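You operate a simulated robot arm through the tools that you are given. There is no shell and no other tool.

You are at the controls of a simulated robot arm. One attempt, no reset.

TASK
Lid cup three, then clean the long white mat for the next flavour.
Fine: red powder off with the white brush, oil off with the white rag; both back where they lay. Set down upright: white brush. What is to be rubbed or washed off counts as gone when no trace of it is left.

The check looks at the end state, three seconds after you hand in, the way a careful person would. Anything else that was tipped, shoved, dropped, spilled or broken makes it a failure. Lids that push on must go on centred and level and be pressed home; caps that screw on are set level and turned clockwise until they are tight.

THE ROBOT
A 7-joint arm with a two-finger parallel gripper, fixed in place. Base frame: the origin is on the floor under the middle of its stand, x ahead of it, y to its left, z up. Units: mm, rad, N and s.
It reaches about 1247 mm from its shoulder. Its first joint turns from -2.304 to 2.304 rad. Payload 3.91 kg.
The tool frame sits at the grasp point between the pads (the TCP): z along the fingers, y along the line on which they close. The tips reach 30 mm beyond it. The gripper opens to 110 mm. The fingers are 20 mm wide and 10 mm thick; the gripper's body (48 by 112 mm) begins 55 mm behind the TCP.
Orientation is that of the tool frame in the base frame, as a unit quaternion [x, y, z, w]. With the fingers straight down and closing along the base's y, the tool's x points along the base's -x, its y along +y and its z along -z.

THE INTERFACE
- The arm moves only by the tool nudge_tool. Its argument "deltas" is a list that holds one entry, the list of rows, each a list of 7 numbers: the shift along the tool's x, y, z in mm, then the turn, a rotation vector about the tool's x, y, z in rad, then the opening, from 0 (shut) to 1 (fully open). In form: [[[dx, dy, dz, ax, ay, az, grip], ...]]. A call has 1 to 20 rows; each row is the pose to reach, as a shift and turn from the pose commanded when the call began, along the tool's axes at that moment. A row lasts 0.2 s, in which the tool goes at most 50 mm and 0.15 rad; a call with a longer step from one row to the next is refused whole, and so is a gripper value outside its range. Where a pose cannot be reached the arm comes as near as it can. A force on the tool above 40 N (or 10 N above the force at the start of the call, whichever is more), or a blocked arm, ends the call early, and 0.2 s more pass. The fingers move at their own pace (about 108 mm/s each) and stop on an object; they squeeze with about 23 N. The grip force told is the motor's: it shows also when the fingers shut on nothing. Time passes only in rows, and 0.2 s behind the last, so rows that repeat a pose let the fingers close. It gives the time, the measured TCP pose, the force on the tool (base axes), the opening and the grip force at its end, in the units of the frame above (readings bear some noise), with the torque about the TCP (base axes, N m) and any sound that the robot's microphone picked up.
- Cameras (640 x 400 px; columns grow to the right, rows downward): "scene" is fixed at [219.5, 500.7, 1624.3]; the picture's right is [-0.04, -1.00, 0.00], its down [-0.88, 0.04, -0.47] and it looks along [0.47, -0.02, -0.88] (base axes); focal length 214 px, centre (320, 200). "wrist" rides on the gripper at [72, 17, -103] in the tool frame; the picture's right is [-0.23, 0.97, 0.00], its down [-0.76, -0.18, -0.62] and it looks along [-0.61, -0.14, 0.78] (tool axes); focal length 222 px, centre (320, 200). There is no depth. A picture from a camera that has moved, and an enlarged one, comes with that camera's place and axes in the base frame and with its lens.
- snapshot(camera): a new picture of that camera. It takes no simulated time.
- zoom(camera, box): a new picture of the part [left, top, right, bottom] of that camera's present view, enlarged. It takes no simulated time.
- close_job(): hands the job in; it is judged then, once.

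Places have to be worked out from the pictures, the camera data and where the tool is seen. Open the gripper and draw the arm clear of the work before you hand the job in, unless the task says otherwise.

The tools are called after "Request:" as a command line: name --argument value ..., lists and objects as JSON in quotes. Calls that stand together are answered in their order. nudge_tool: Moves the arm, as the interface text tells. Its arguments: {"type":"object","properties":{"deltas":{"type":"array"}},"required":["deltas"]} The other tools are called the same way: snapshot (camera) takes a picture; zoom (camera, box) takes an enlarged picture of a part of a camera's view; close_job () hands the job in.

At the start:

```text
time: 0.0
tool_pos: [494.4, 279.1, 1161.4]
tcp_rot: [0.0, 1.0, -0.001, 0.001]
force: [-0.3, 0.2, 0.3]
ft_torque: [0.0, 0.01, 0.0]
finger_gap: 110.0
finger_force: 0.0
```

scene: 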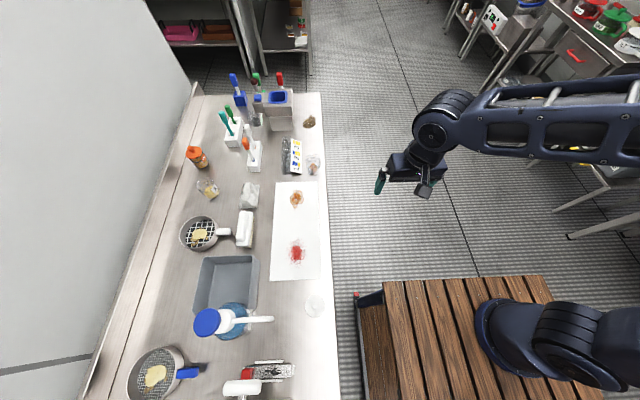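
wrist: 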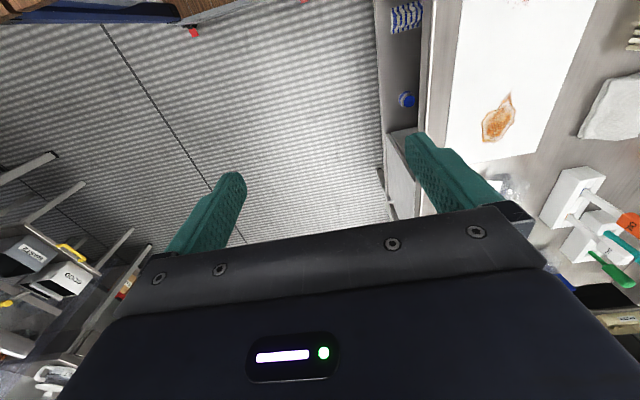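

I begin by looking closer at the bench in the scene camera, to identify the mat, cups, lids, brush and rag.

Request:
zoom --camera "scene" --box '[180, 60, 340, 160]'

Request:
zoom --camera "scene" --box '[180, 130, 340, 230]'

Request:
zoom --camera "scene" --box '[180, 210, 340, 310]'

Request:
zoom --camera "scene" --box '[100, 300, 340, 400]'

```text
4.00 times, centred on (260, 110) of scene
camera zoom: at [219.5, 500.7, 1624.3], right [-0.04, -1.0, 0.0], down [-0.88, 0.04, -0.47], along [0.47, -0.02, -0.88], focal length 858 px, centre (560, 560)
```

zoom: 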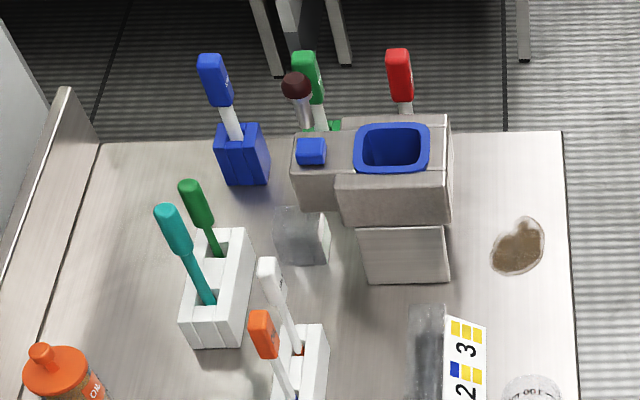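

```text
4.00 times, centred on (260, 180) of scene
camera zoom: at [219.5, 500.7, 1624.3], right [-0.04, -1.0, 0.0], down [-0.88, 0.04, -0.47], along [0.47, -0.02, -0.88], focal length 858 px, centre (560, 280)
```

zoom: 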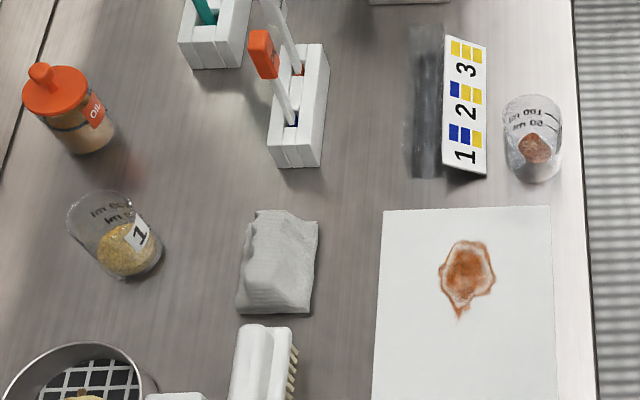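

```text
4.00 times, centred on (260, 260) of scene
camera zoom: at [219.5, 500.7, 1624.3], right [-0.04, -1.0, 0.0], down [-0.88, 0.04, -0.47], along [0.47, -0.02, -0.88], focal length 858 px, centre (560, -40)
```

zoom: 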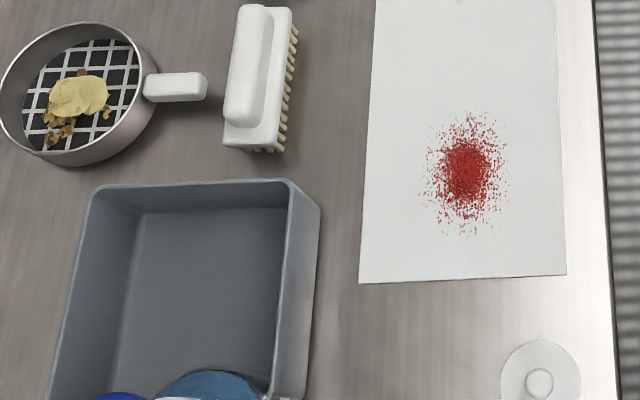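

```text
2.67 times, centred on (220, 350) of scene
camera zoom: at [219.5, 500.7, 1624.3], right [-0.04, -1.0, 0.0], down [-0.88, 0.04, -0.47], along [0.47, -0.02, -0.88], focal length 572 px, centre (587, -200)
```

zoom: 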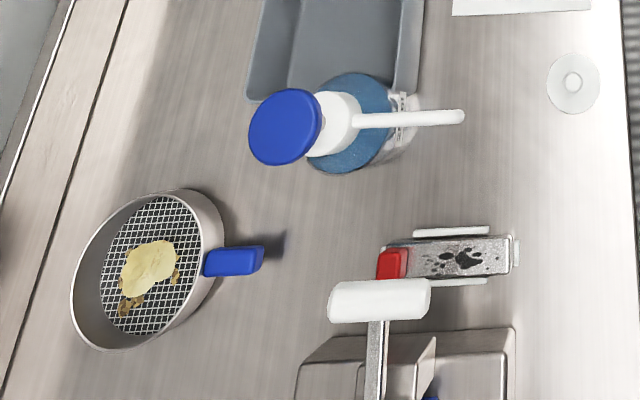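

The bench top works out near z≈865 (from the oil spot seen in both views). The mat spans about x 325–715, y 491–666, the lid is near (245, 516) and a cup near (766, 504). I'll move the arm high over the bench to get wrist views.

Request:
nudge_tool --deltas '[[[-18, 34, -8, 0, 0, 0, 1], [-36, 68, -16, 0, 0, 0, 1], [-54, 102, -24, 0, 0, 0, 1], [-72, 136, -32, 0, 0, 0, 1], [-90, 170, -40, 0, 0, 0, 1], [-106, 201, -40, 0, 0, 0, 1], [-106, 201, -40, 0, 0, 0, 1]]]'

Request:
snapshot --camera "wrist"

Request:
snapshot --camera "scene"

```text
time: 1.6
tool_pos: [602.4, 480.3, 1199.9]
tcp_rot: [0.001, 1.0, 0.001, 0.0]
force: [-0.4, 0.6, 0.9]
ft_torque: [-0.01, 0.02, 0.0]
finger_gap: 110.1
finger_force: 0.1
```

```text
taken
camera wrist: at [528.6, 495.7, 1300.9], right [0.23, 0.97, 0.0], down [0.76, -0.18, 0.62], along [0.61, -0.14, -0.78], focal length 222 px, centre (320, 200)
```

wrist: 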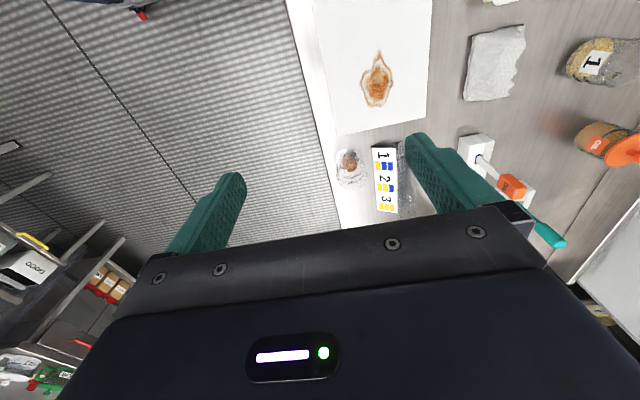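

```text
taken
```

scene: 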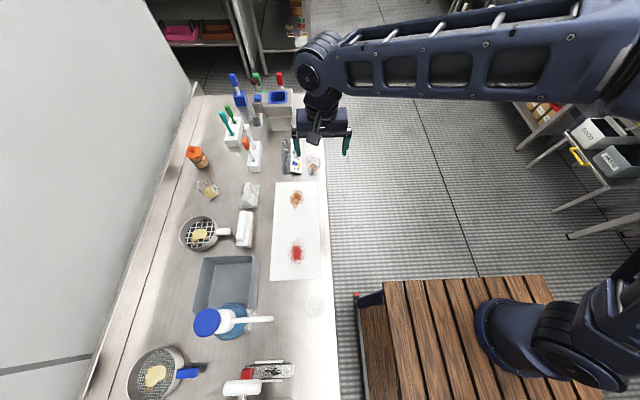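

Request:
zoom --camera "wrist" --box '[310, 110, 470, 210]'

Request:
zoom --camera "wrist" --box '[440, 0, 640, 125]'

```text
4.00 times, centred on (390, 160) of wrist
camera zoom: at [528.6, 495.7, 1300.9], right [0.23, 0.97, 0.0], down [0.76, -0.18, 0.62], along [0.61, -0.14, -0.78], focal length 888 px, centre (40, 360)
```

zoom: 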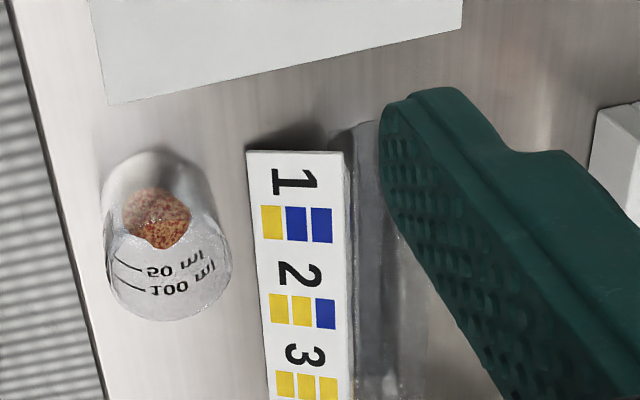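

```text
3.20 times, centred on (540, 62) of wrist
camera zoom: at [528.6, 495.7, 1300.9], right [0.23, 0.97, 0.0], down [0.76, -0.18, 0.62], along [0.61, -0.14, -0.78], focal length 711 px, centre (-384, 640)
```

zoom: 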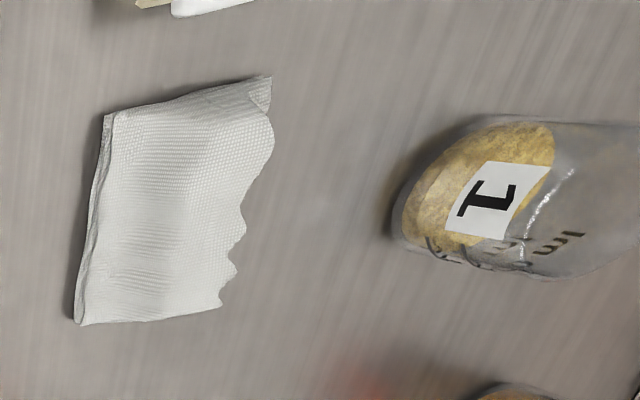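

The card is a key and the near cup shows no digit from this side. I'll move further out and higher to see the far end of the bench.

Request:
nudge_tool --deltas '[[[-40, 20, -10, 0, 0, 0, 1], [-80, 40, -20, 0, 0, 0, 1], [-120, 60, -30, 0, 0, 0, 1], [-160, 80, -40, 0, 0, 0, 1], [-200, 100, -50, 0, 0, 0, 1], [-200, 100, -50, 0, 0, 0, 1]]]'

Request:
snapshot --camera "wrist"

```text
time: 3.0
tool_pos: [802.7, 580.1, 1250.7]
tcp_rot: [0.0, 1.0, 0.0, 0.0]
force: [1.0, 1.2, 0.1]
ft_torque: [-0.03, -0.01, 0.02]
finger_gap: 110.1
finger_force: 0.0
```

```text
taken
camera wrist: at [730.6, 595.6, 1352.1], right [0.23, 0.97, 0.0], down [0.76, -0.18, 0.62], along [0.61, -0.14, -0.78], focal length 222 px, centre (320, 200)
```

wrist: 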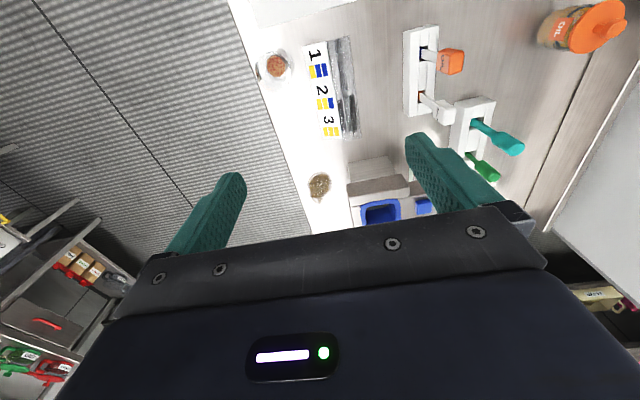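

Request:
zoom --camera "wrist" --box '[250, 30, 410, 130]'

Request:
zoom --camera "wrist" --box '[290, 130, 450, 230]'

Request:
zoom --camera "wrist" --box '[400, 0, 640, 150]'

```text
4.00 times, centred on (330, 80) of wrist
camera zoom: at [730.6, 595.6, 1352.1], right [0.23, 0.97, 0.0], down [0.76, -0.18, 0.62], along [0.61, -0.14, -0.78], focal length 888 px, centre (280, 680)
```

zoom: 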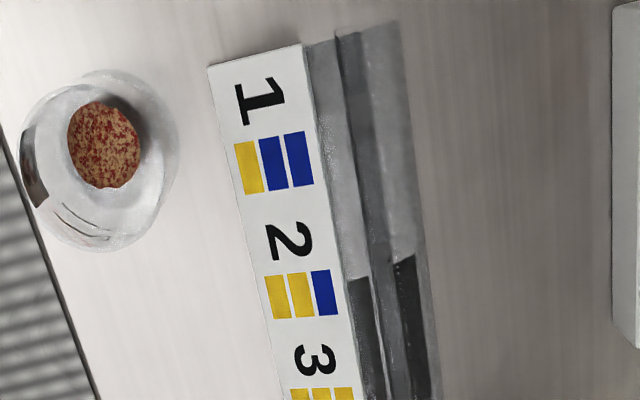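

```text
4.00 times, centred on (370, 180) of wrist
camera zoom: at [730.6, 595.6, 1352.1], right [0.23, 0.97, 0.0], down [0.76, -0.18, 0.62], along [0.61, -0.14, -0.78], focal length 888 px, centre (120, 280)
```

zoom: 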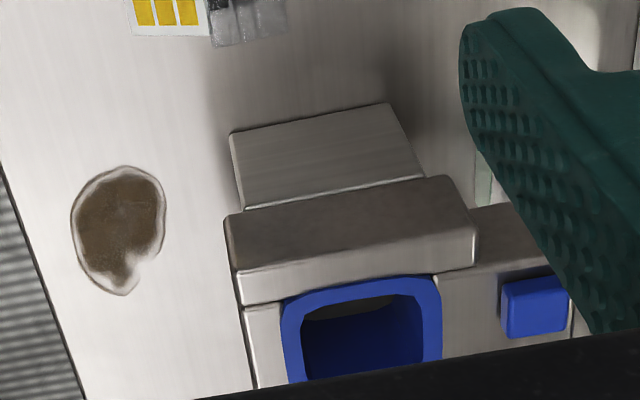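

```text
2.67 times, centred on (520, 75) of wrist
camera zoom: at [730.6, 595.6, 1352.1], right [0.23, 0.97, 0.0], down [0.76, -0.18, 0.62], along [0.61, -0.14, -0.78], focal length 592 px, centre (-213, 533)
```

zoom: 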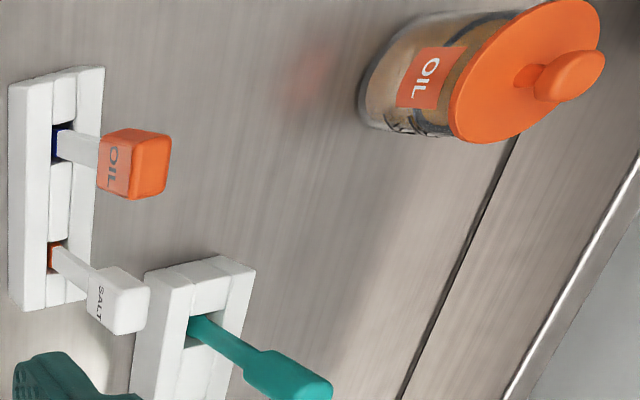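

There is a dark patch on the −y side of the near cup, possibly a label seen from behind. I'll swing the camera round to the −y side and look at that cup from there.

Request:
nudge_tool --deltas '[[[3, -30, 8, 0, 0, -0.131, 1], [6, -60, 16, 0, 0, -0.262, 1], [9, -90, 25, 0, 0, -0.393, 1], [12, -120, 33, 0, 0, -0.524, 1], [15, -150, 41, 0, 0, -0.655, 1], [18, -180, 50, 0, 0, -0.785, 1], [21, -210, 58, 0, 0, -0.916, 1], [24, -240, 66, 0, 0, -1.047, 1], [27, -270, 75, 0, 0, -1.178, 1], [30, -300, 85, 0, 0, -1.309, 1], [33, -320, 95, 0, 0, -1.44, 1], [33, -330, 100, 0, 0, -1.5708, 1], [33, -330, 100, 0, 0, -1.5708, 1]]]'

Request:
snapshot --camera "wrist"

```text
time: 5.8
tool_pos: [771.6, 249.5, 1150.8]
tcp_rot: [0.708, -0.706, 0.0, 0.001]
force: [0.4, 0.0, -0.3]
ft_torque: [0.0, -0.04, -0.01]
finger_gap: 109.8
finger_force: 0.2
```

```text
taken
camera wrist: at [755.0, 175.6, 1253.3], right [-0.97, 0.23, 0.0], down [0.18, 0.76, 0.62], along [0.14, 0.61, -0.78], focal length 222 px, centre (320, 200)
```

wrist: 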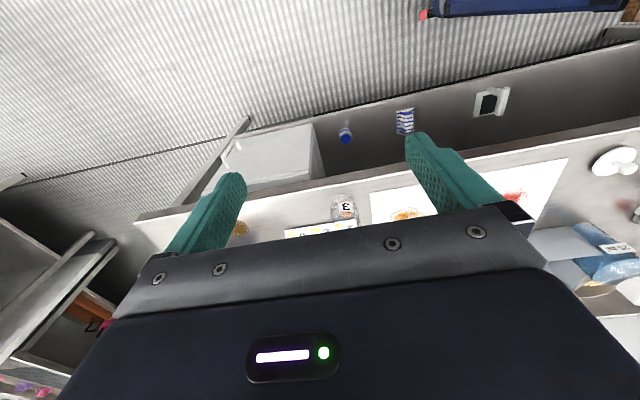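

Request:
zoom --camera "wrist" --box '[290, 170, 410, 245]'

Request:
zoom --camera "wrist" --box '[560, 120, 640, 170]'

Request:
zoom --camera "wrist" --box '[320, 70, 540, 200]'

```text
5.33 times, centred on (350, 208) of wrist
camera zoom: at [755.0, 175.6, 1253.3], right [-0.97, 0.23, 0.0], down [0.18, 0.76, 0.62], along [0.14, 0.61, -0.78], focal length 1185 px, centre (160, 160)
```

zoom: 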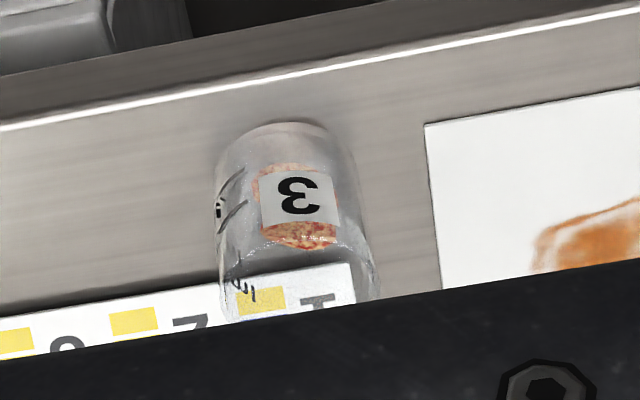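

```text
8.00 times, centred on (600, 145) of wrist
camera zoom: at [755.0, 175.6, 1253.3], right [-0.97, 0.23, 0.0], down [0.18, 0.76, 0.62], along [0.14, 0.61, -0.78], focal length 1777 px, centre (-1920, 640)
```

zoom: 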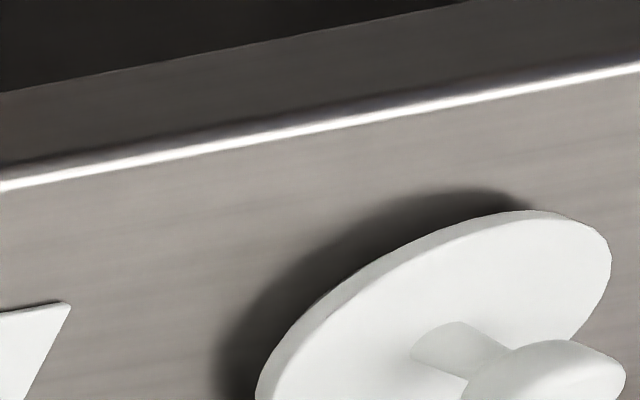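

```text
2.91 times, centred on (430, 135) of wrist
camera zoom: at [755.0, 175.6, 1253.3], right [-0.97, 0.23, 0.0], down [0.18, 0.76, 0.62], along [0.14, 0.61, -0.78], focal length 646 px, centre (0, 389)
```

zoom: 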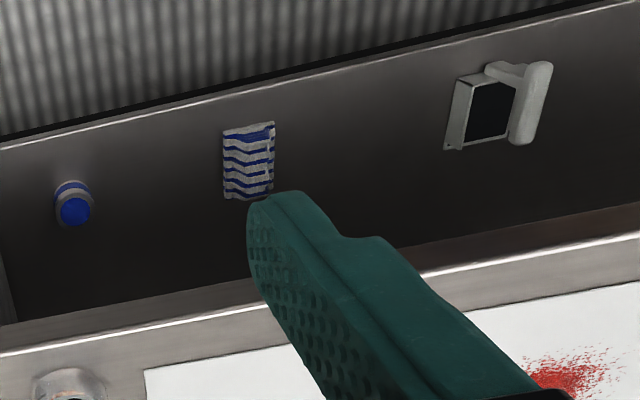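

The cup at about (766, 504) carries the label "3", and the white knobbed lid lies near (245, 516). I'll go above the lid at safe height to measure it.

Request:
nudge_tool --deltas '[[[-21, 40, 0, 0, 0, 0, 1], [-42, 80, 0, 0, 0, 0, 1], [-63, 120, 0, 0, 0, 0, 1], [-84, 160, 0, 0, 0, 0, 1], [-105, 200, 0, 0, 0, 0, 1], [-126, 240, 0, 0, 0, 0, 1], [-147, 280, 0, 0, 0, 0, 1], [-168, 320, 0, 0, 0, 0, 1], [-189, 360, 10, 0, 0, 0, 1], [-210, 400, 30, 0, 0, 0, 1], [-231, 440, 50, 0, 0, 0, 1], [-250, 480, 75, 0, 0, 0, 1], [-266, 520, 90, 0, 0, 0, 1], [-266, 526, 100, 0, 0, 0, 1], [-266, 526, 100, 0, 0, 0, 1]]]'

Request:
snapshot --camera "wrist"

Request:
snapshot --camera "scene"

```text
refused: row 12 steps farther than a row can; nothing moved
```

```text
taken
camera wrist: at [755.0, 175.6, 1253.3], right [-0.97, 0.23, 0.0], down [0.18, 0.76, 0.62], along [0.14, 0.61, -0.78], focal length 222 px, centre (320, 200)
```

wrist: 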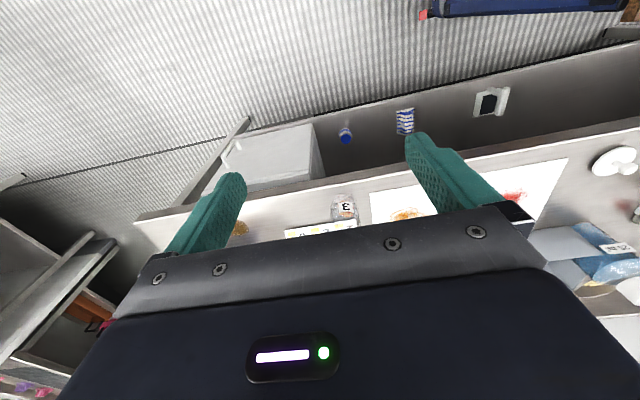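

```text
taken
```

scene: 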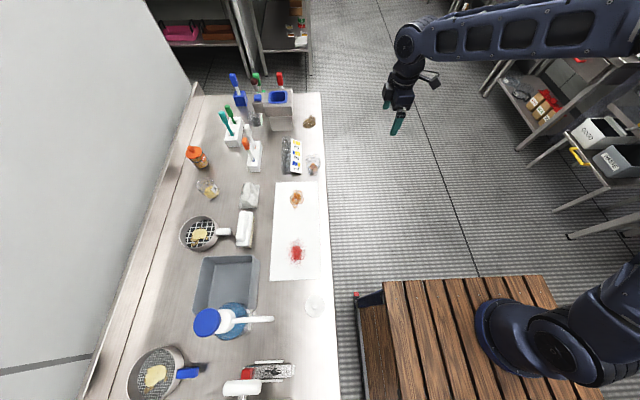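

One step was slightly too long, so nothing moved. I'll resend the same path with smaller steps.

Request:
nudge_tool --deltas '[[[-20, 40, 0, 0, 0, 0, 1], [-40, 80, 0, 0, 0, 0, 1], [-60, 120, 0, 0, 0, 0, 1], [-80, 160, 0, 0, 0, 0, 1], [-100, 200, 0, 0, 0, 0, 1], [-120, 240, 0, 0, 0, 0, 1], [-140, 280, 0, 0, 0, 0, 1], [-160, 320, 0, 0, 0, 0, 1], [-180, 360, 10, 0, 0, 0, 1], [-200, 400, 20, 0, 0, 0, 1], [-220, 440, 35, 0, 0, 0, 1], [-240, 480, 50, 0, 0, 0, 1], [-260, 510, 70, 0, 0, 0, 1], [-266, 526, 100, 0, 0, 0, 1], [-266, 526, 100, 0, 0, 0, 1]]]'

Request:
snapshot --camera "wrist"

Request:
snapshot --camera "scene"

```text
time: 9.0
tool_pos: [242.2, 514.9, 1056.0]
tcp_rot: [-0.706, 0.708, 0.0, -0.001]
force: [-0.4, 0.2, 0.0]
ft_torque: [-0.01, 0.05, -0.02]
finger_gap: 110.2
finger_force: 0.1
```

```text
taken
camera wrist: at [224.9, 441.3, 1157.4], right [-0.97, 0.23, 0.0], down [0.18, 0.76, 0.62], along [0.14, 0.61, -0.78], focal length 222 px, centre (320, 200)
```

wrist: 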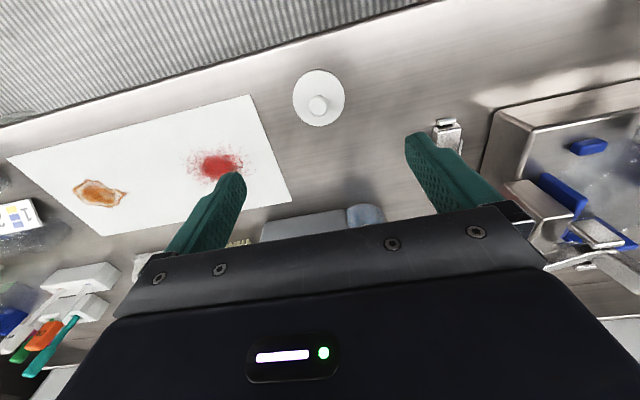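

```text
taken
```

scene: 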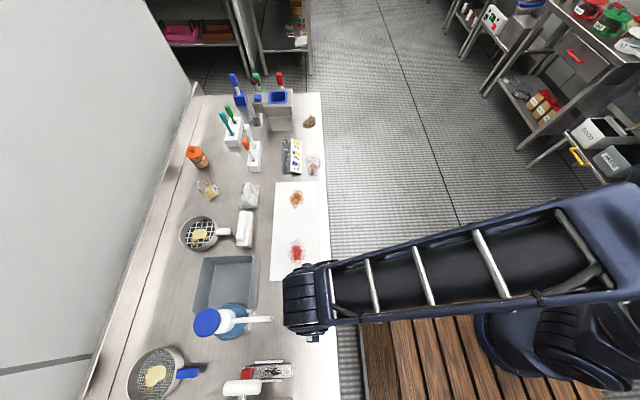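

I'm above the lid; I'll zoom on it to measure its centre, knob and thickness.

Request:
zoom --camera "wrist" --box '[270, 60, 366, 120]'

Request:
zoom --camera "scene" --box '[285, 290, 349, 330]'

```text
6.67 times, centred on (318, 90) of wrist
camera zoom: at [224.9, 441.3, 1157.4], right [-0.97, 0.23, 0.0], down [0.18, 0.76, 0.62], along [0.14, 0.61, -0.78], focal length 1481 px, centre (333, 933)
```

zoom: 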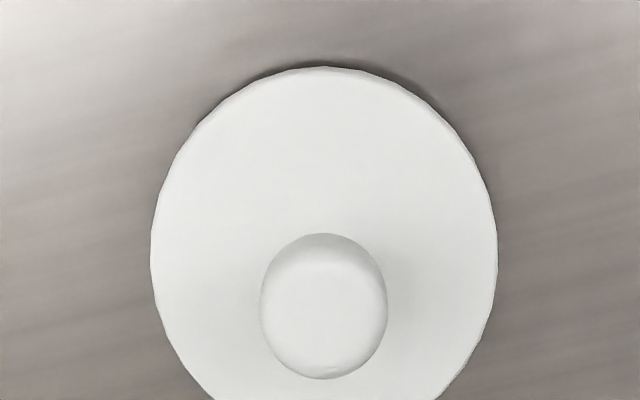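

```text
10.00 times, centred on (317, 310) of scene
camera zoom: at [219.5, 500.7, 1624.3], right [-0.04, -1.0, 0.0], down [-0.88, 0.04, -0.47], along [0.47, -0.02, -0.88], focal length 2145 px, centre (350, -900)
```

zoom: 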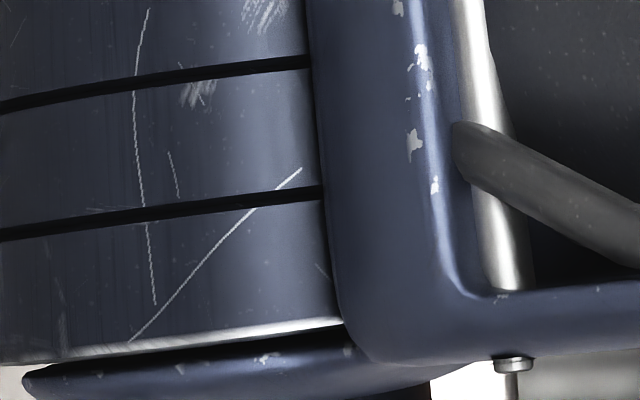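

The lid disc is about 62 mm across, centred near (242.5, 511), with a 22 mm knob. I'll come lower to refine.

Request:
nudge_tool --deltas '[[[2, 0, 20, 0, 0, 0, 1], [4, 0, 45, 0, 0, 0, 1], [4, 0, 65, 0, 0, 0, 1], [4, 0, 75, 0, 0, 0, 1], [4, 0, 75, 0, 0, 0, 1], [4, 0, 75, 0, 0, 0, 1]]]'

Request:
snapshot --camera "wrist"

Request:
zoom --camera "wrist" --box '[240, 60, 400, 160]'

```text
time: 10.4
tool_pos: [242.9, 511.9, 978.5]
tcp_rot: [-0.707, 0.707, 0.0, 0.001]
force: [0.2, -0.1, 0.4]
ft_torque: [-0.01, -0.01, 0.04]
finger_gap: 109.9
finger_force: 0.1
```

```text
taken
camera wrist: at [226.2, 438.3, 1079.3], right [-0.97, 0.23, 0.0], down [0.18, 0.76, 0.62], along [0.14, 0.61, -0.78], focal length 222 px, centre (320, 200)
```

wrist: 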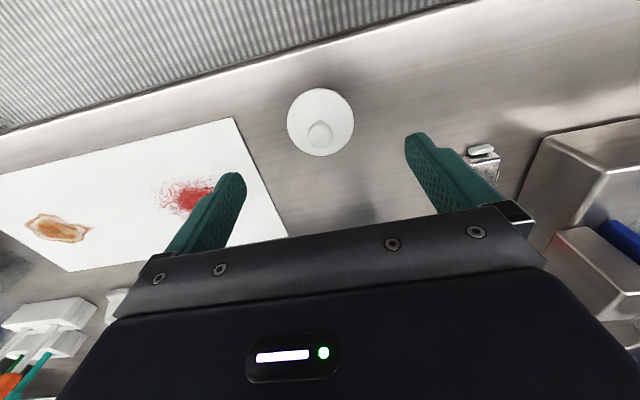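

```text
4.00 times, centred on (320, 110) of wrist
camera zoom: at [226.2, 438.3, 1079.3], right [-0.97, 0.23, 0.0], down [0.18, 0.76, 0.62], along [0.14, 0.61, -0.78], focal length 888 px, centre (320, 560)
```

zoom: 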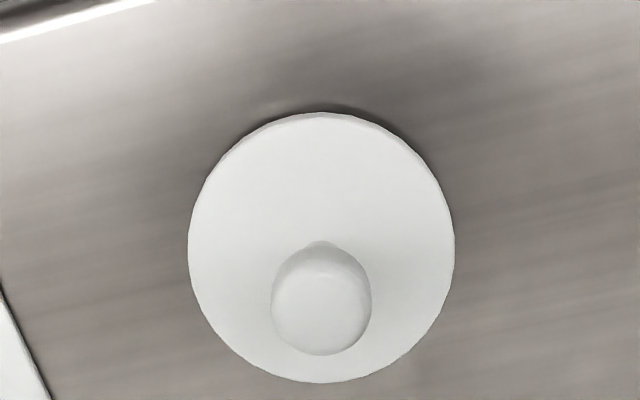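

The lid centre is near (242.3, 511.5), knob ball centre around z≈897, disc top near 872. The tool is right over it; I'll descend to TCP z≈909 and close on the knob.

Request:
nudge_tool --deltas '[[[0, 0, 25, 0, 0, 0, 0.8], [0, 0, 45, 0, 0, 0, 0.7], [0, 0, 60, 0, 0, 0, 0.7], [0, 0, 69, 0, 0, 0, 0.7], [0, 0, 69, 0, 0, 0, 0.7], [0, 0, 69, 0, 0, 0, 0.7]]]'

Request:
snapshot --camera "wrist"

Request:
zoom --camera "wrist" --box '[200, 100, 440, 250]'

```text
time: 11.8
tool_pos: [242.9, 513.5, 908.3]
tcp_rot: [-0.707, 0.708, 0.001, 0.0]
force: [-0.6, 0.6, 0.2]
ft_torque: [-0.02, -0.03, 0.01]
finger_gap: 77.1
finger_force: 0.1
```

```text
taken
camera wrist: at [226.2, 439.1, 1009.7], right [-0.97, 0.23, 0.0], down [0.18, 0.76, 0.62], along [0.14, 0.61, -0.78], focal length 222 px, centre (320, 200)
```

wrist: 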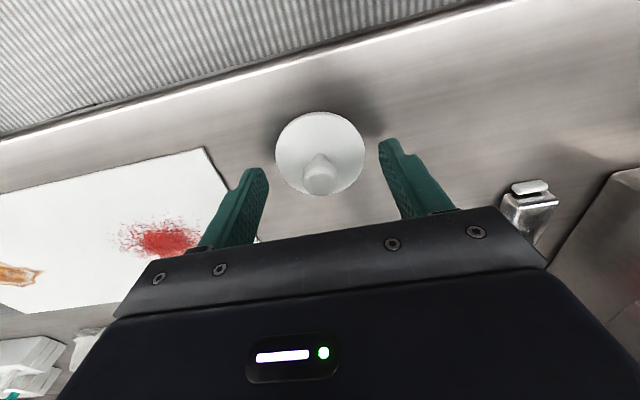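

```text
2.67 times, centred on (320, 175) of wrist
camera zoom: at [226.2, 439.1, 1009.7], right [-0.97, 0.23, 0.0], down [0.18, 0.76, 0.62], along [0.14, 0.61, -0.78], focal length 592 px, centre (320, 267)
```

zoom: 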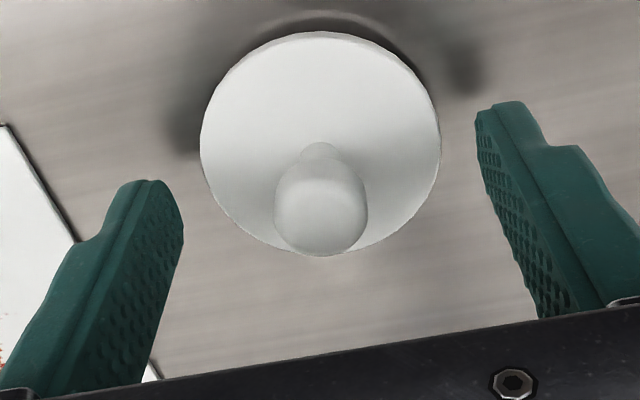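

The knob sits exactly on the grip line between the pads. I close the fingers on it.

Request:
nudge_tool --deltas '[[[0, 0, 0, 0, 0, 0, 0.4], [0, 0, 0, 0, 0, 0, 0.25], [0, 0, 0, 0, 0, 0, 0.15], [0, 0, 0, 0, 0, 0, 0], [0, 0, 0, 0, 0, 0, 0], [0, 0, 0, 0, 0, 0, 0]]]'

Request:
zoom --camera "wrist" --box '[200, 100, 440, 250]'

```text
time: 13.2
tool_pos: [242.9, 512.6, 907.1]
tcp_rot: [-0.707, 0.707, 0.0, 0.0]
force: [-0.1, 0.3, -0.2]
ft_torque: [0.02, 0.01, 0.02]
finger_gap: 18.0
finger_force: 23.3
```

```text
2.67 times, centred on (320, 175) of wrist
camera zoom: at [226.2, 439.1, 1009.8], right [-0.97, 0.23, 0.0], down [0.18, 0.76, 0.62], along [0.14, 0.61, -0.78], focal length 592 px, centre (320, 267)
```

zoom: 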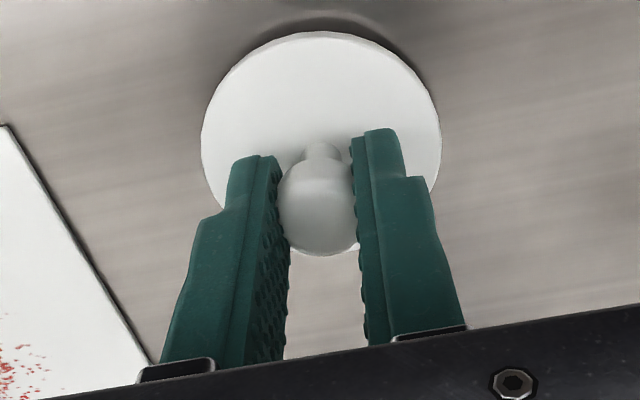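

Grip holds at 18 mm gap with 23 N. I'll lift slowly and check that the lid hangs level.

Request:
nudge_tool --deltas '[[[0, 0, -8, 0, 0, 0, 0], [0, 0, -20, 0, 0, 0, 0], [0, 0, -40, 0, 0, 0, 0], [0, 0, -70, 0, 0, 0, 0], [0, 0, -100, 0, 0, 0, 0], [0, 0, -130, 0, 0, 0, 0], [0, 0, -160, 0, 0, 0, 0], [0, 0, -173, 0, 0, 0, 0], [0, 0, -173, 0, 0, 0, 0]]]'

Request:
zoom --camera "wrist" --box '[200, 100, 440, 250]'

Request:
snapshot --camera "scene"

```text
time: 15.2
tool_pos: [243.9, 513.3, 1079.3]
tcp_rot: [-0.707, 0.708, 0.0, 0.0]
force: [0.3, 0.3, 0.8]
ft_torque: [-0.01, 0.0, -0.01]
finger_gap: 17.6
finger_force: 22.7
```

```text
2.67 times, centred on (320, 175) of wrist
camera zoom: at [227.4, 438.9, 1181.4], right [-0.97, 0.23, 0.0], down [0.18, 0.76, 0.62], along [0.14, 0.61, -0.78], focal length 592 px, centre (320, 267)
```

zoom: 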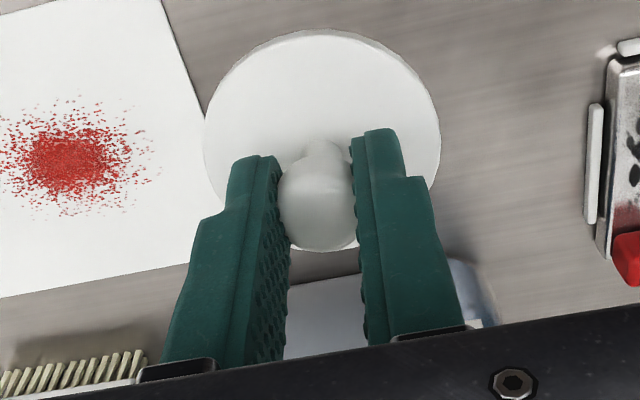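

```text
taken
```

scene: 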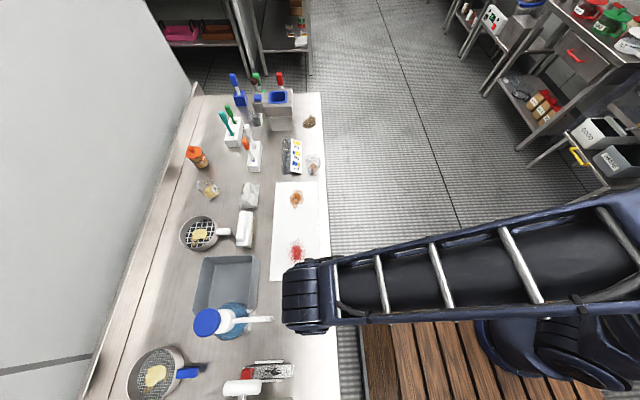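

The lid lifted cleanly and nearly level. I'll carry it along the front edge toward cup three and stop short to measure the cup beside the lid in the same picture.

Request:
nudge_tool --deltas '[[[0, -20, 0, 0, 0, 0, 0], [2, -55, 0, 0, 0, 0, 0], [3, -95, 0, 0, 0, 0, 0], [4, -135, 0, 0, 0, 0, 0], [5, -175, 0, 0, 0, 0, 0], [6, -215, 0, 0, 0, 0, 0], [7, -255, 0, 0, 0, 0, 0], [8, -295, 0, 0, 0, 0, 0], [8, -335, 0, 0, 0, 0, 0], [8, -370, 0, 0, 0, 0, 0], [8, -400, 0, 0, 0, 0, 0], [8, -415, 0, 0, 0, 0, 0], [8, -420, 0, 0, 0, 0, 0], [8, -420, 0, 0, 0, 0, 0], [8, -420, 0, 0, 0, 0, 0]]]'

Request:
snapshot --camera "wrist"

Request:
zoom --camera "wrist" --box '[150, 60, 390, 210]'

```text
time: 18.4
tool_pos: [662.9, 502.3, 1082.1]
tcp_rot: [-0.707, 0.707, -0.001, 0.0]
force: [0.0, -0.3, 0.0]
ft_torque: [-0.05, 0.0, 0.01]
finger_gap: 17.4
finger_force: 23.1
```

```text
taken
camera wrist: at [647.3, 428.9, 1183.5], right [-0.97, 0.23, 0.0], down [0.18, 0.76, 0.62], along [0.14, 0.61, -0.78], focal length 222 px, centre (320, 200)
```

wrist: 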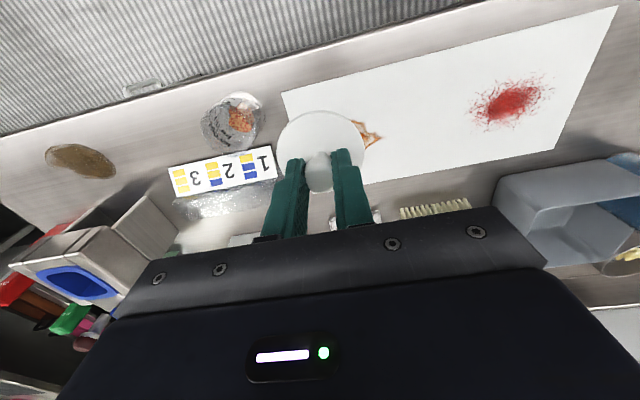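

```text
2.67 times, centred on (270, 135) of wrist
camera zoom: at [647.3, 428.9, 1183.5], right [-0.97, 0.23, 0.0], down [0.18, 0.76, 0.62], along [0.14, 0.61, -0.78], focal length 592 px, centre (453, 373)
```

zoom: 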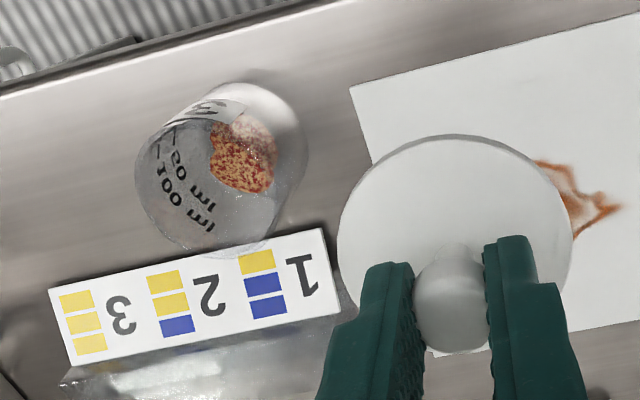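

The cup and card are both visible beside the held lid. I'll zoom tightly on the cup to find its rim.

Request:
zoom --camera "wrist" --box '[184, 80, 280, 140]'

Request:
zoom --camera "scene" --box '[272, 130, 352, 180]'

```text
6.67 times, centred on (232, 110) of wrist
camera zoom: at [647.3, 428.9, 1183.5], right [-0.97, 0.23, 0.0], down [0.18, 0.76, 0.62], along [0.14, 0.61, -0.78], focal length 1481 px, centre (907, 800)
```

zoom: 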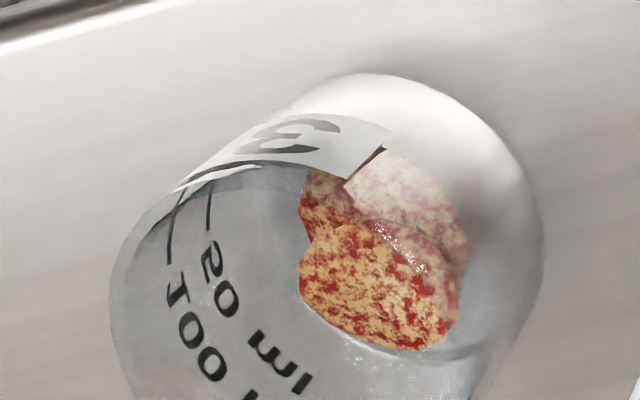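

```text
8.00 times, centred on (312, 155) of scene
camera zoom: at [219.5, 500.7, 1624.3], right [-0.04, -1.0, 0.0], down [-0.88, 0.04, -0.47], along [0.47, -0.02, -0.88], focal length 1716 px, centre (384, 560)
```

zoom: 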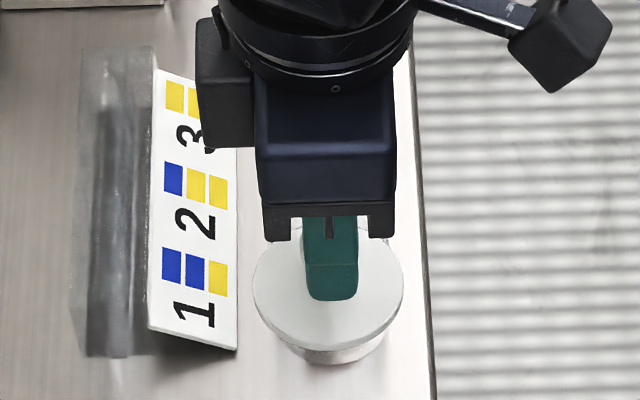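

Request:
zoom --camera "wrist" --box '[190, 98, 270, 148]'

Request:
zoom --camera "wrist" --box '[190, 85, 286, 155]'

```text
8.00 times, centred on (230, 123) of wrist
camera zoom: at [647.3, 428.9, 1183.5], right [-0.97, 0.23, 0.0], down [0.18, 0.76, 0.62], along [0.14, 0.61, -0.78], focal length 1777 px, centre (1040, 816)
```

zoom: 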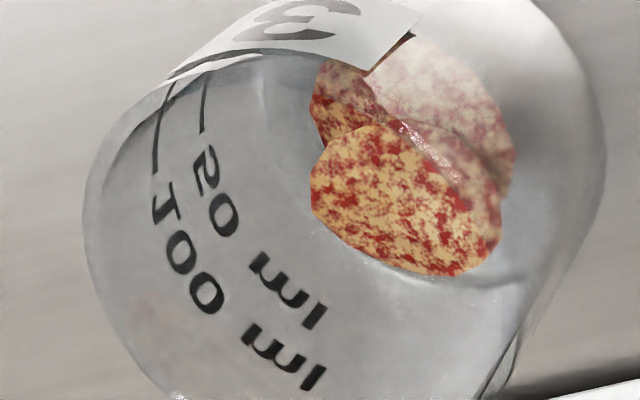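

```text
5.71 times, centred on (238, 120) of wrist
camera zoom: at [647.3, 428.9, 1183.5], right [-0.97, 0.23, 0.0], down [0.18, 0.76, 0.62], along [0.14, 0.61, -0.78], focal length 1269 px, centre (789, 657)
```

zoom: 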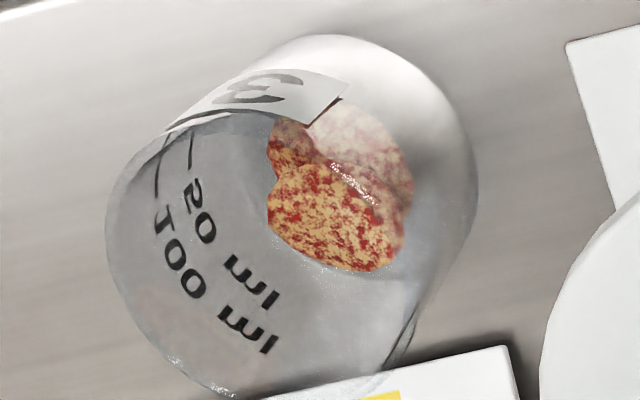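

The cup looks roughly 64 mm tall at about (772, 499). To get its axis accurately I'll shift so the camera is nearly straight above it.

Request:
nudge_tool --deltas '[[[-7, -20, 0, 0, 0, 0, 0], [-14, -45, 0, 0, 0, 0, 0], [-24, -75, 0, 0, 0, 0, 0], [-32, -100, 0, 0, 0, 0, 0], [-38, -120, 0, 0, 0, 0, 0], [-40, -126, 0, 0, 0, 0, 0], [-40, -126, 0, 0, 0, 0, 0], [-40, -126, 0, 0, 0, 0, 0]]]'

Request:
snapshot --camera "wrist"

Request:
zoom --camera "wrist" --box '[224, 0, 416, 120]'

```text
time: 20.2
tool_pos: [789.8, 543.2, 1081.8]
tcp_rot: [-0.707, 0.707, 0.0, 0.0]
force: [0.7, -0.2, -0.7]
ft_torque: [-0.02, -0.01, -0.01]
finger_gap: 17.7
finger_force: 22.9
```

```text
taken
camera wrist: at [772.3, 469.0, 1183.5], right [-0.97, 0.23, 0.0], down [0.18, 0.76, 0.62], along [0.14, 0.61, -0.78], focal length 222 px, centre (320, 200)
```

wrist: 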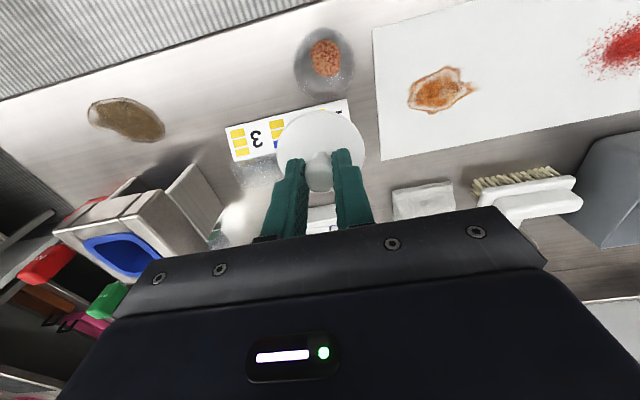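

```text
3.33 times, centred on (320, 60) of wrist
camera zoom: at [772.3, 469.0, 1183.5], right [-0.97, 0.23, 0.0], down [0.18, 0.76, 0.62], along [0.14, 0.61, -0.78], focal length 740 px, centre (320, 667)
```

zoom: 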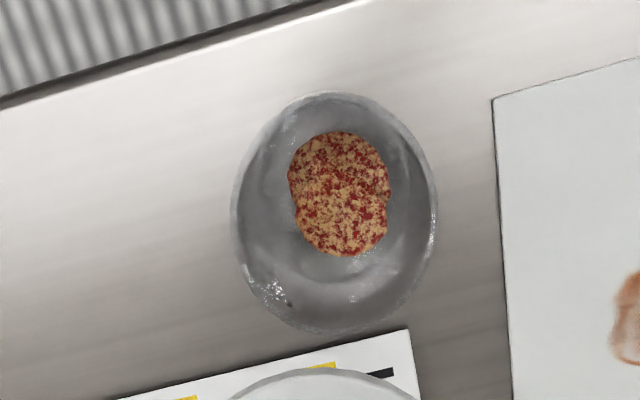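

Cup rim measures about 60 mm across, centred near (776, 502.7) at z≈929; the held lid centre is near (788.6, 540.7), so I need −12.6 in X and −38 in Y. I shift over it and come down partway for an alignment check.

Request:
nudge_tool --deltas '[[[10, 3, 0, 0, 0, 0, 0], [25, 8, 0, 0, 0, 0, 0], [38, 12.6, 0, 0, 0, 0, 0], [38, 12.6, 20, 0, 0, 0, 0], [38, 12.6, 45, 0, 0, 0, 0], [38, 12.6, 65, 0, 0, 0, 0], [38, 12.6, 75, 0, 0, 0, 0], [38, 12.6, 75, 0, 0, 0, 0], [38, 12.6, 75, 0, 0, 0, 0]]]'

Request:
snapshot --camera "wrist"

Request:
zoom --camera "wrist" --box '[224, 80, 416, 200]'

Request:
zoom --camera "scene" --box '[272, 130, 352, 180]'

```text
time: 22.2
tool_pos: [775.6, 507.3, 1006.4]
tcp_rot: [-0.707, 0.707, 0.001, 0.0]
force: [-0.8, -0.6, -0.2]
ft_torque: [0.0, 0.04, 0.02]
finger_gap: 17.7
finger_force: 23.6
```

```text
taken
camera wrist: at [759.3, 432.8, 1107.7], right [-0.97, 0.23, 0.0], down [0.18, 0.76, 0.62], along [0.14, 0.61, -0.78], focal length 222 px, centre (320, 200)
```

wrist: 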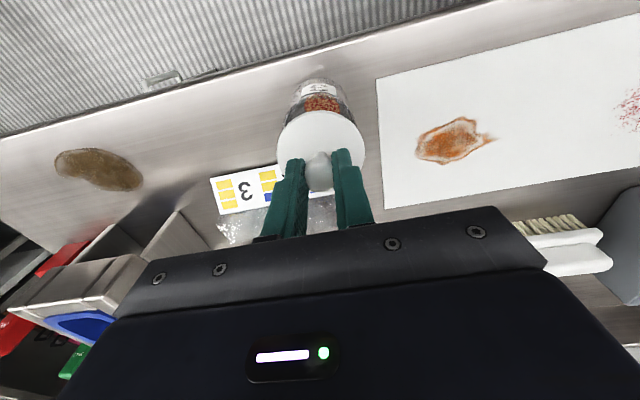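

```text
3.33 times, centred on (320, 140) of wrist
camera zoom: at [759.3, 432.8, 1107.7], right [-0.97, 0.23, 0.0], down [0.18, 0.76, 0.62], along [0.14, 0.61, -0.78], focal length 740 px, centre (320, 400)
```

zoom: 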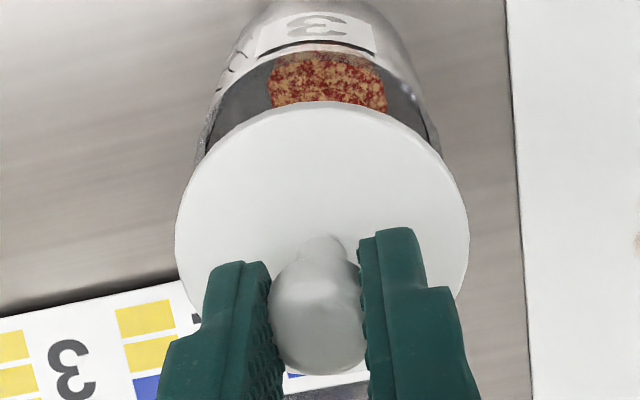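

```text
8.00 times, centred on (312, 155) of scene
camera zoom: at [219.5, 500.7, 1624.3], right [-0.04, -1.0, 0.0], down [-0.88, 0.04, -0.47], along [0.47, -0.02, -0.88], focal length 1716 px, centre (384, 560)
```

zoom: 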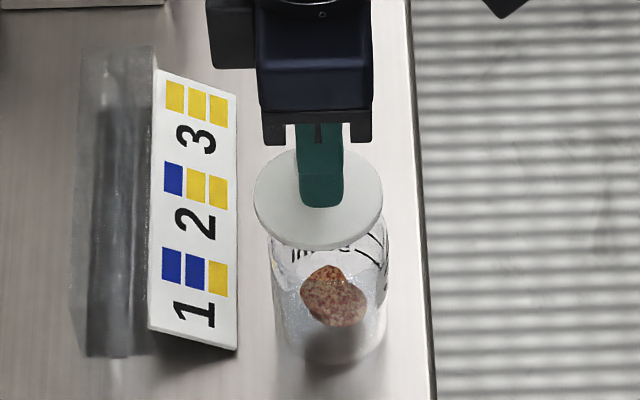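

Lid centre now reads (775.5, 504.5) against the cup (775.8, 502.7), so I correct −1.8 mm in Y and lower to just above the rim.

Request:
nudge_tool --deltas '[[[1, 0, 0, 0, 0, 0, 0], [2, 0, 5, 0, 0, 0, 0], [2, 0, 12, 0, 0, 0, 0], [2, 0, 18, 0, 0, 0, 0], [2, 0, 22, 0, 0, 0, 0], [2, 0, 22, 0, 0, 0, 0], [2, 0, 22, 0, 0, 0, 0], [2, 0, 22, 0, 0, 0, 0]]]'

Request:
zoom --camera "wrist" --box '[224, 80, 416, 200]'

Request:
zoom --camera "scene" --box '[272, 130, 352, 180]'

```text
time: 24.0
tool_pos: [777.4, 503.9, 982.8]
tcp_rot: [0.708, -0.706, -0.001, 0.0]
force: [0.8, -0.2, -0.2]
ft_torque: [-0.03, 0.04, 0.01]
finger_gap: 17.4
finger_force: 23.2
```

```text
3.33 times, centred on (320, 140) of wrist
camera zoom: at [760.8, 430.4, 1084.6], right [-0.97, 0.23, 0.0], down [0.18, 0.76, 0.62], along [0.14, 0.61, -0.78], focal length 740 px, centre (320, 400)
```

zoom: 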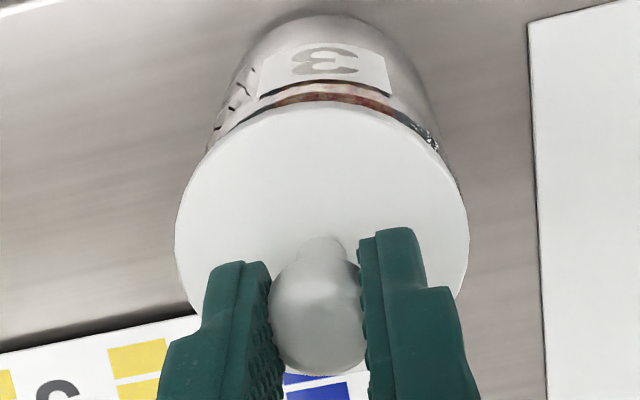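

```text
8.00 times, centred on (312, 155) of scene
camera zoom: at [219.5, 500.7, 1624.3], right [-0.04, -1.0, 0.0], down [-0.88, 0.04, -0.47], along [0.47, -0.02, -0.88], focal length 1716 px, centre (384, 560)
```

zoom: 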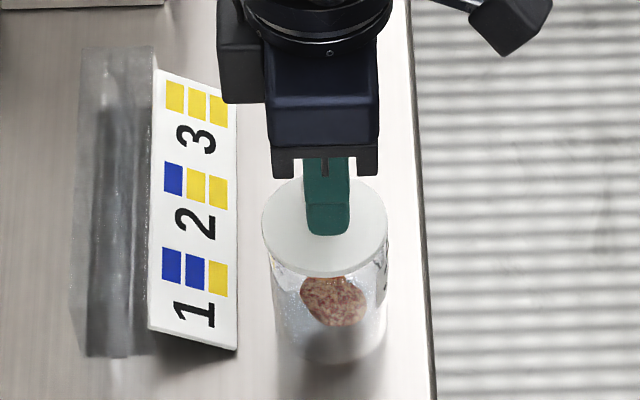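

Request:
zoom --camera "wrist" --box '[272, 85, 368, 145]'

Request:
zoom --camera "scene" --box '[296, 148, 328, 168]'

```text
6.67 times, centred on (320, 115) of wrist
camera zoom: at [760.8, 430.4, 1084.6], right [-0.97, 0.23, 0.0], down [0.18, 0.76, 0.62], along [0.14, 0.61, -0.78], focal length 1481 px, centre (320, 767)
```

zoom: 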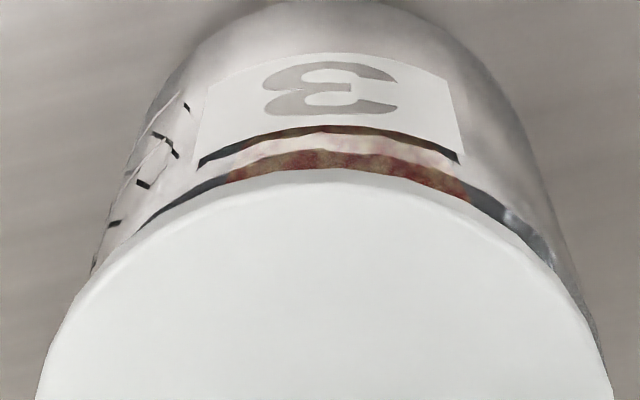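

```text
16.00 times, centred on (312, 158) of scene
camera zoom: at [219.5, 500.7, 1624.3], right [-0.04, -1.0, 0.0], down [-0.88, 0.04, -0.47], along [0.47, -0.02, -0.88], focal length 3432 px, centre (448, 872)
```

zoom: 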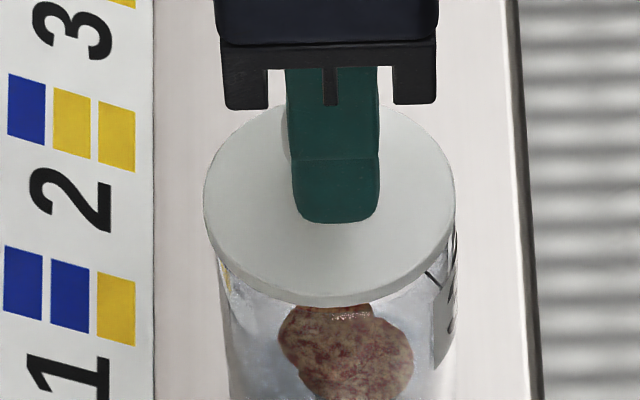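

Alignment is within about a millimetre; the opening's crescent shows the lid about 1 mm too far in +X. I correct by (−1.0, +0.6) mm and lower slowly into the cup.

Request:
nudge_tool --deltas '[[[-0.3, 0.5, 0, 0, 0, 0, 0], [-0.6, 1.0, 0, 0, 0, 0, 0], [-0.6, 1.0, 0, 0, 0, 0, 0], [-0.6, 1.0, 2, 0, 0, 0, 0], [-0.6, 1.0, 4, 0, 0, 0, 0], [-0.6, 1.0, 6, 0, 0, 0, 0], [-0.6, 1.0, 8, 0, 0, 0, 0], [-0.6, 1.0, 8, 0, 0, 0, 0]]]'

Request:
zoom --camera "wrist" --box '[272, 85, 368, 145]'

Request:
zoom --camera "scene" --box '[296, 148, 328, 168]'

```text
time: 25.8
tool_pos: [776.5, 504.6, 977.2]
tcp_rot: [-0.706, 0.708, -0.001, 0.002]
force: [2.0, -3.5, 20.0]
ft_torque: [-0.08, -0.09, 0.01]
finger_gap: 17.5
finger_force: 22.9
```

```text
6.67 times, centred on (320, 115) of wrist
camera zoom: at [759.5, 430.4, 1078.2], right [-0.97, 0.23, 0.0], down [0.18, 0.76, 0.62], along [0.14, 0.61, -0.78], focal length 1481 px, centre (320, 767)
```

zoom: 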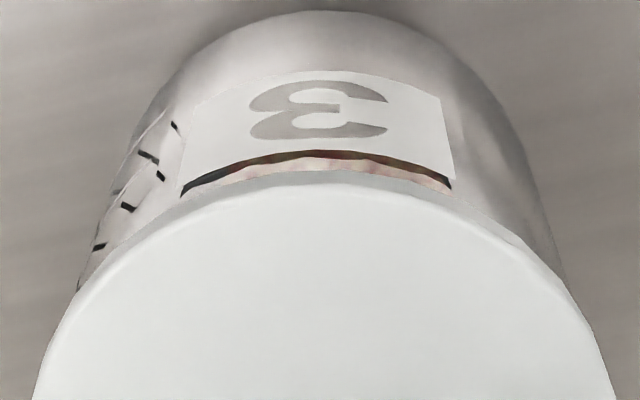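

```text
16.00 times, centred on (312, 158) of scene
camera zoom: at [219.5, 500.7, 1624.3], right [-0.04, -1.0, 0.0], down [-0.88, 0.04, -0.47], along [0.47, -0.02, -0.88], focal length 3432 px, centre (448, 872)
```

zoom: 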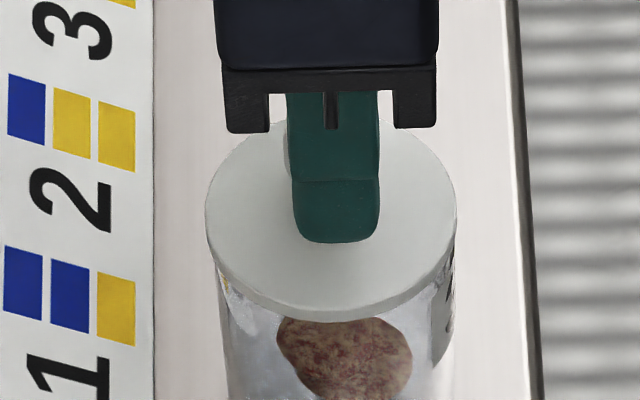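

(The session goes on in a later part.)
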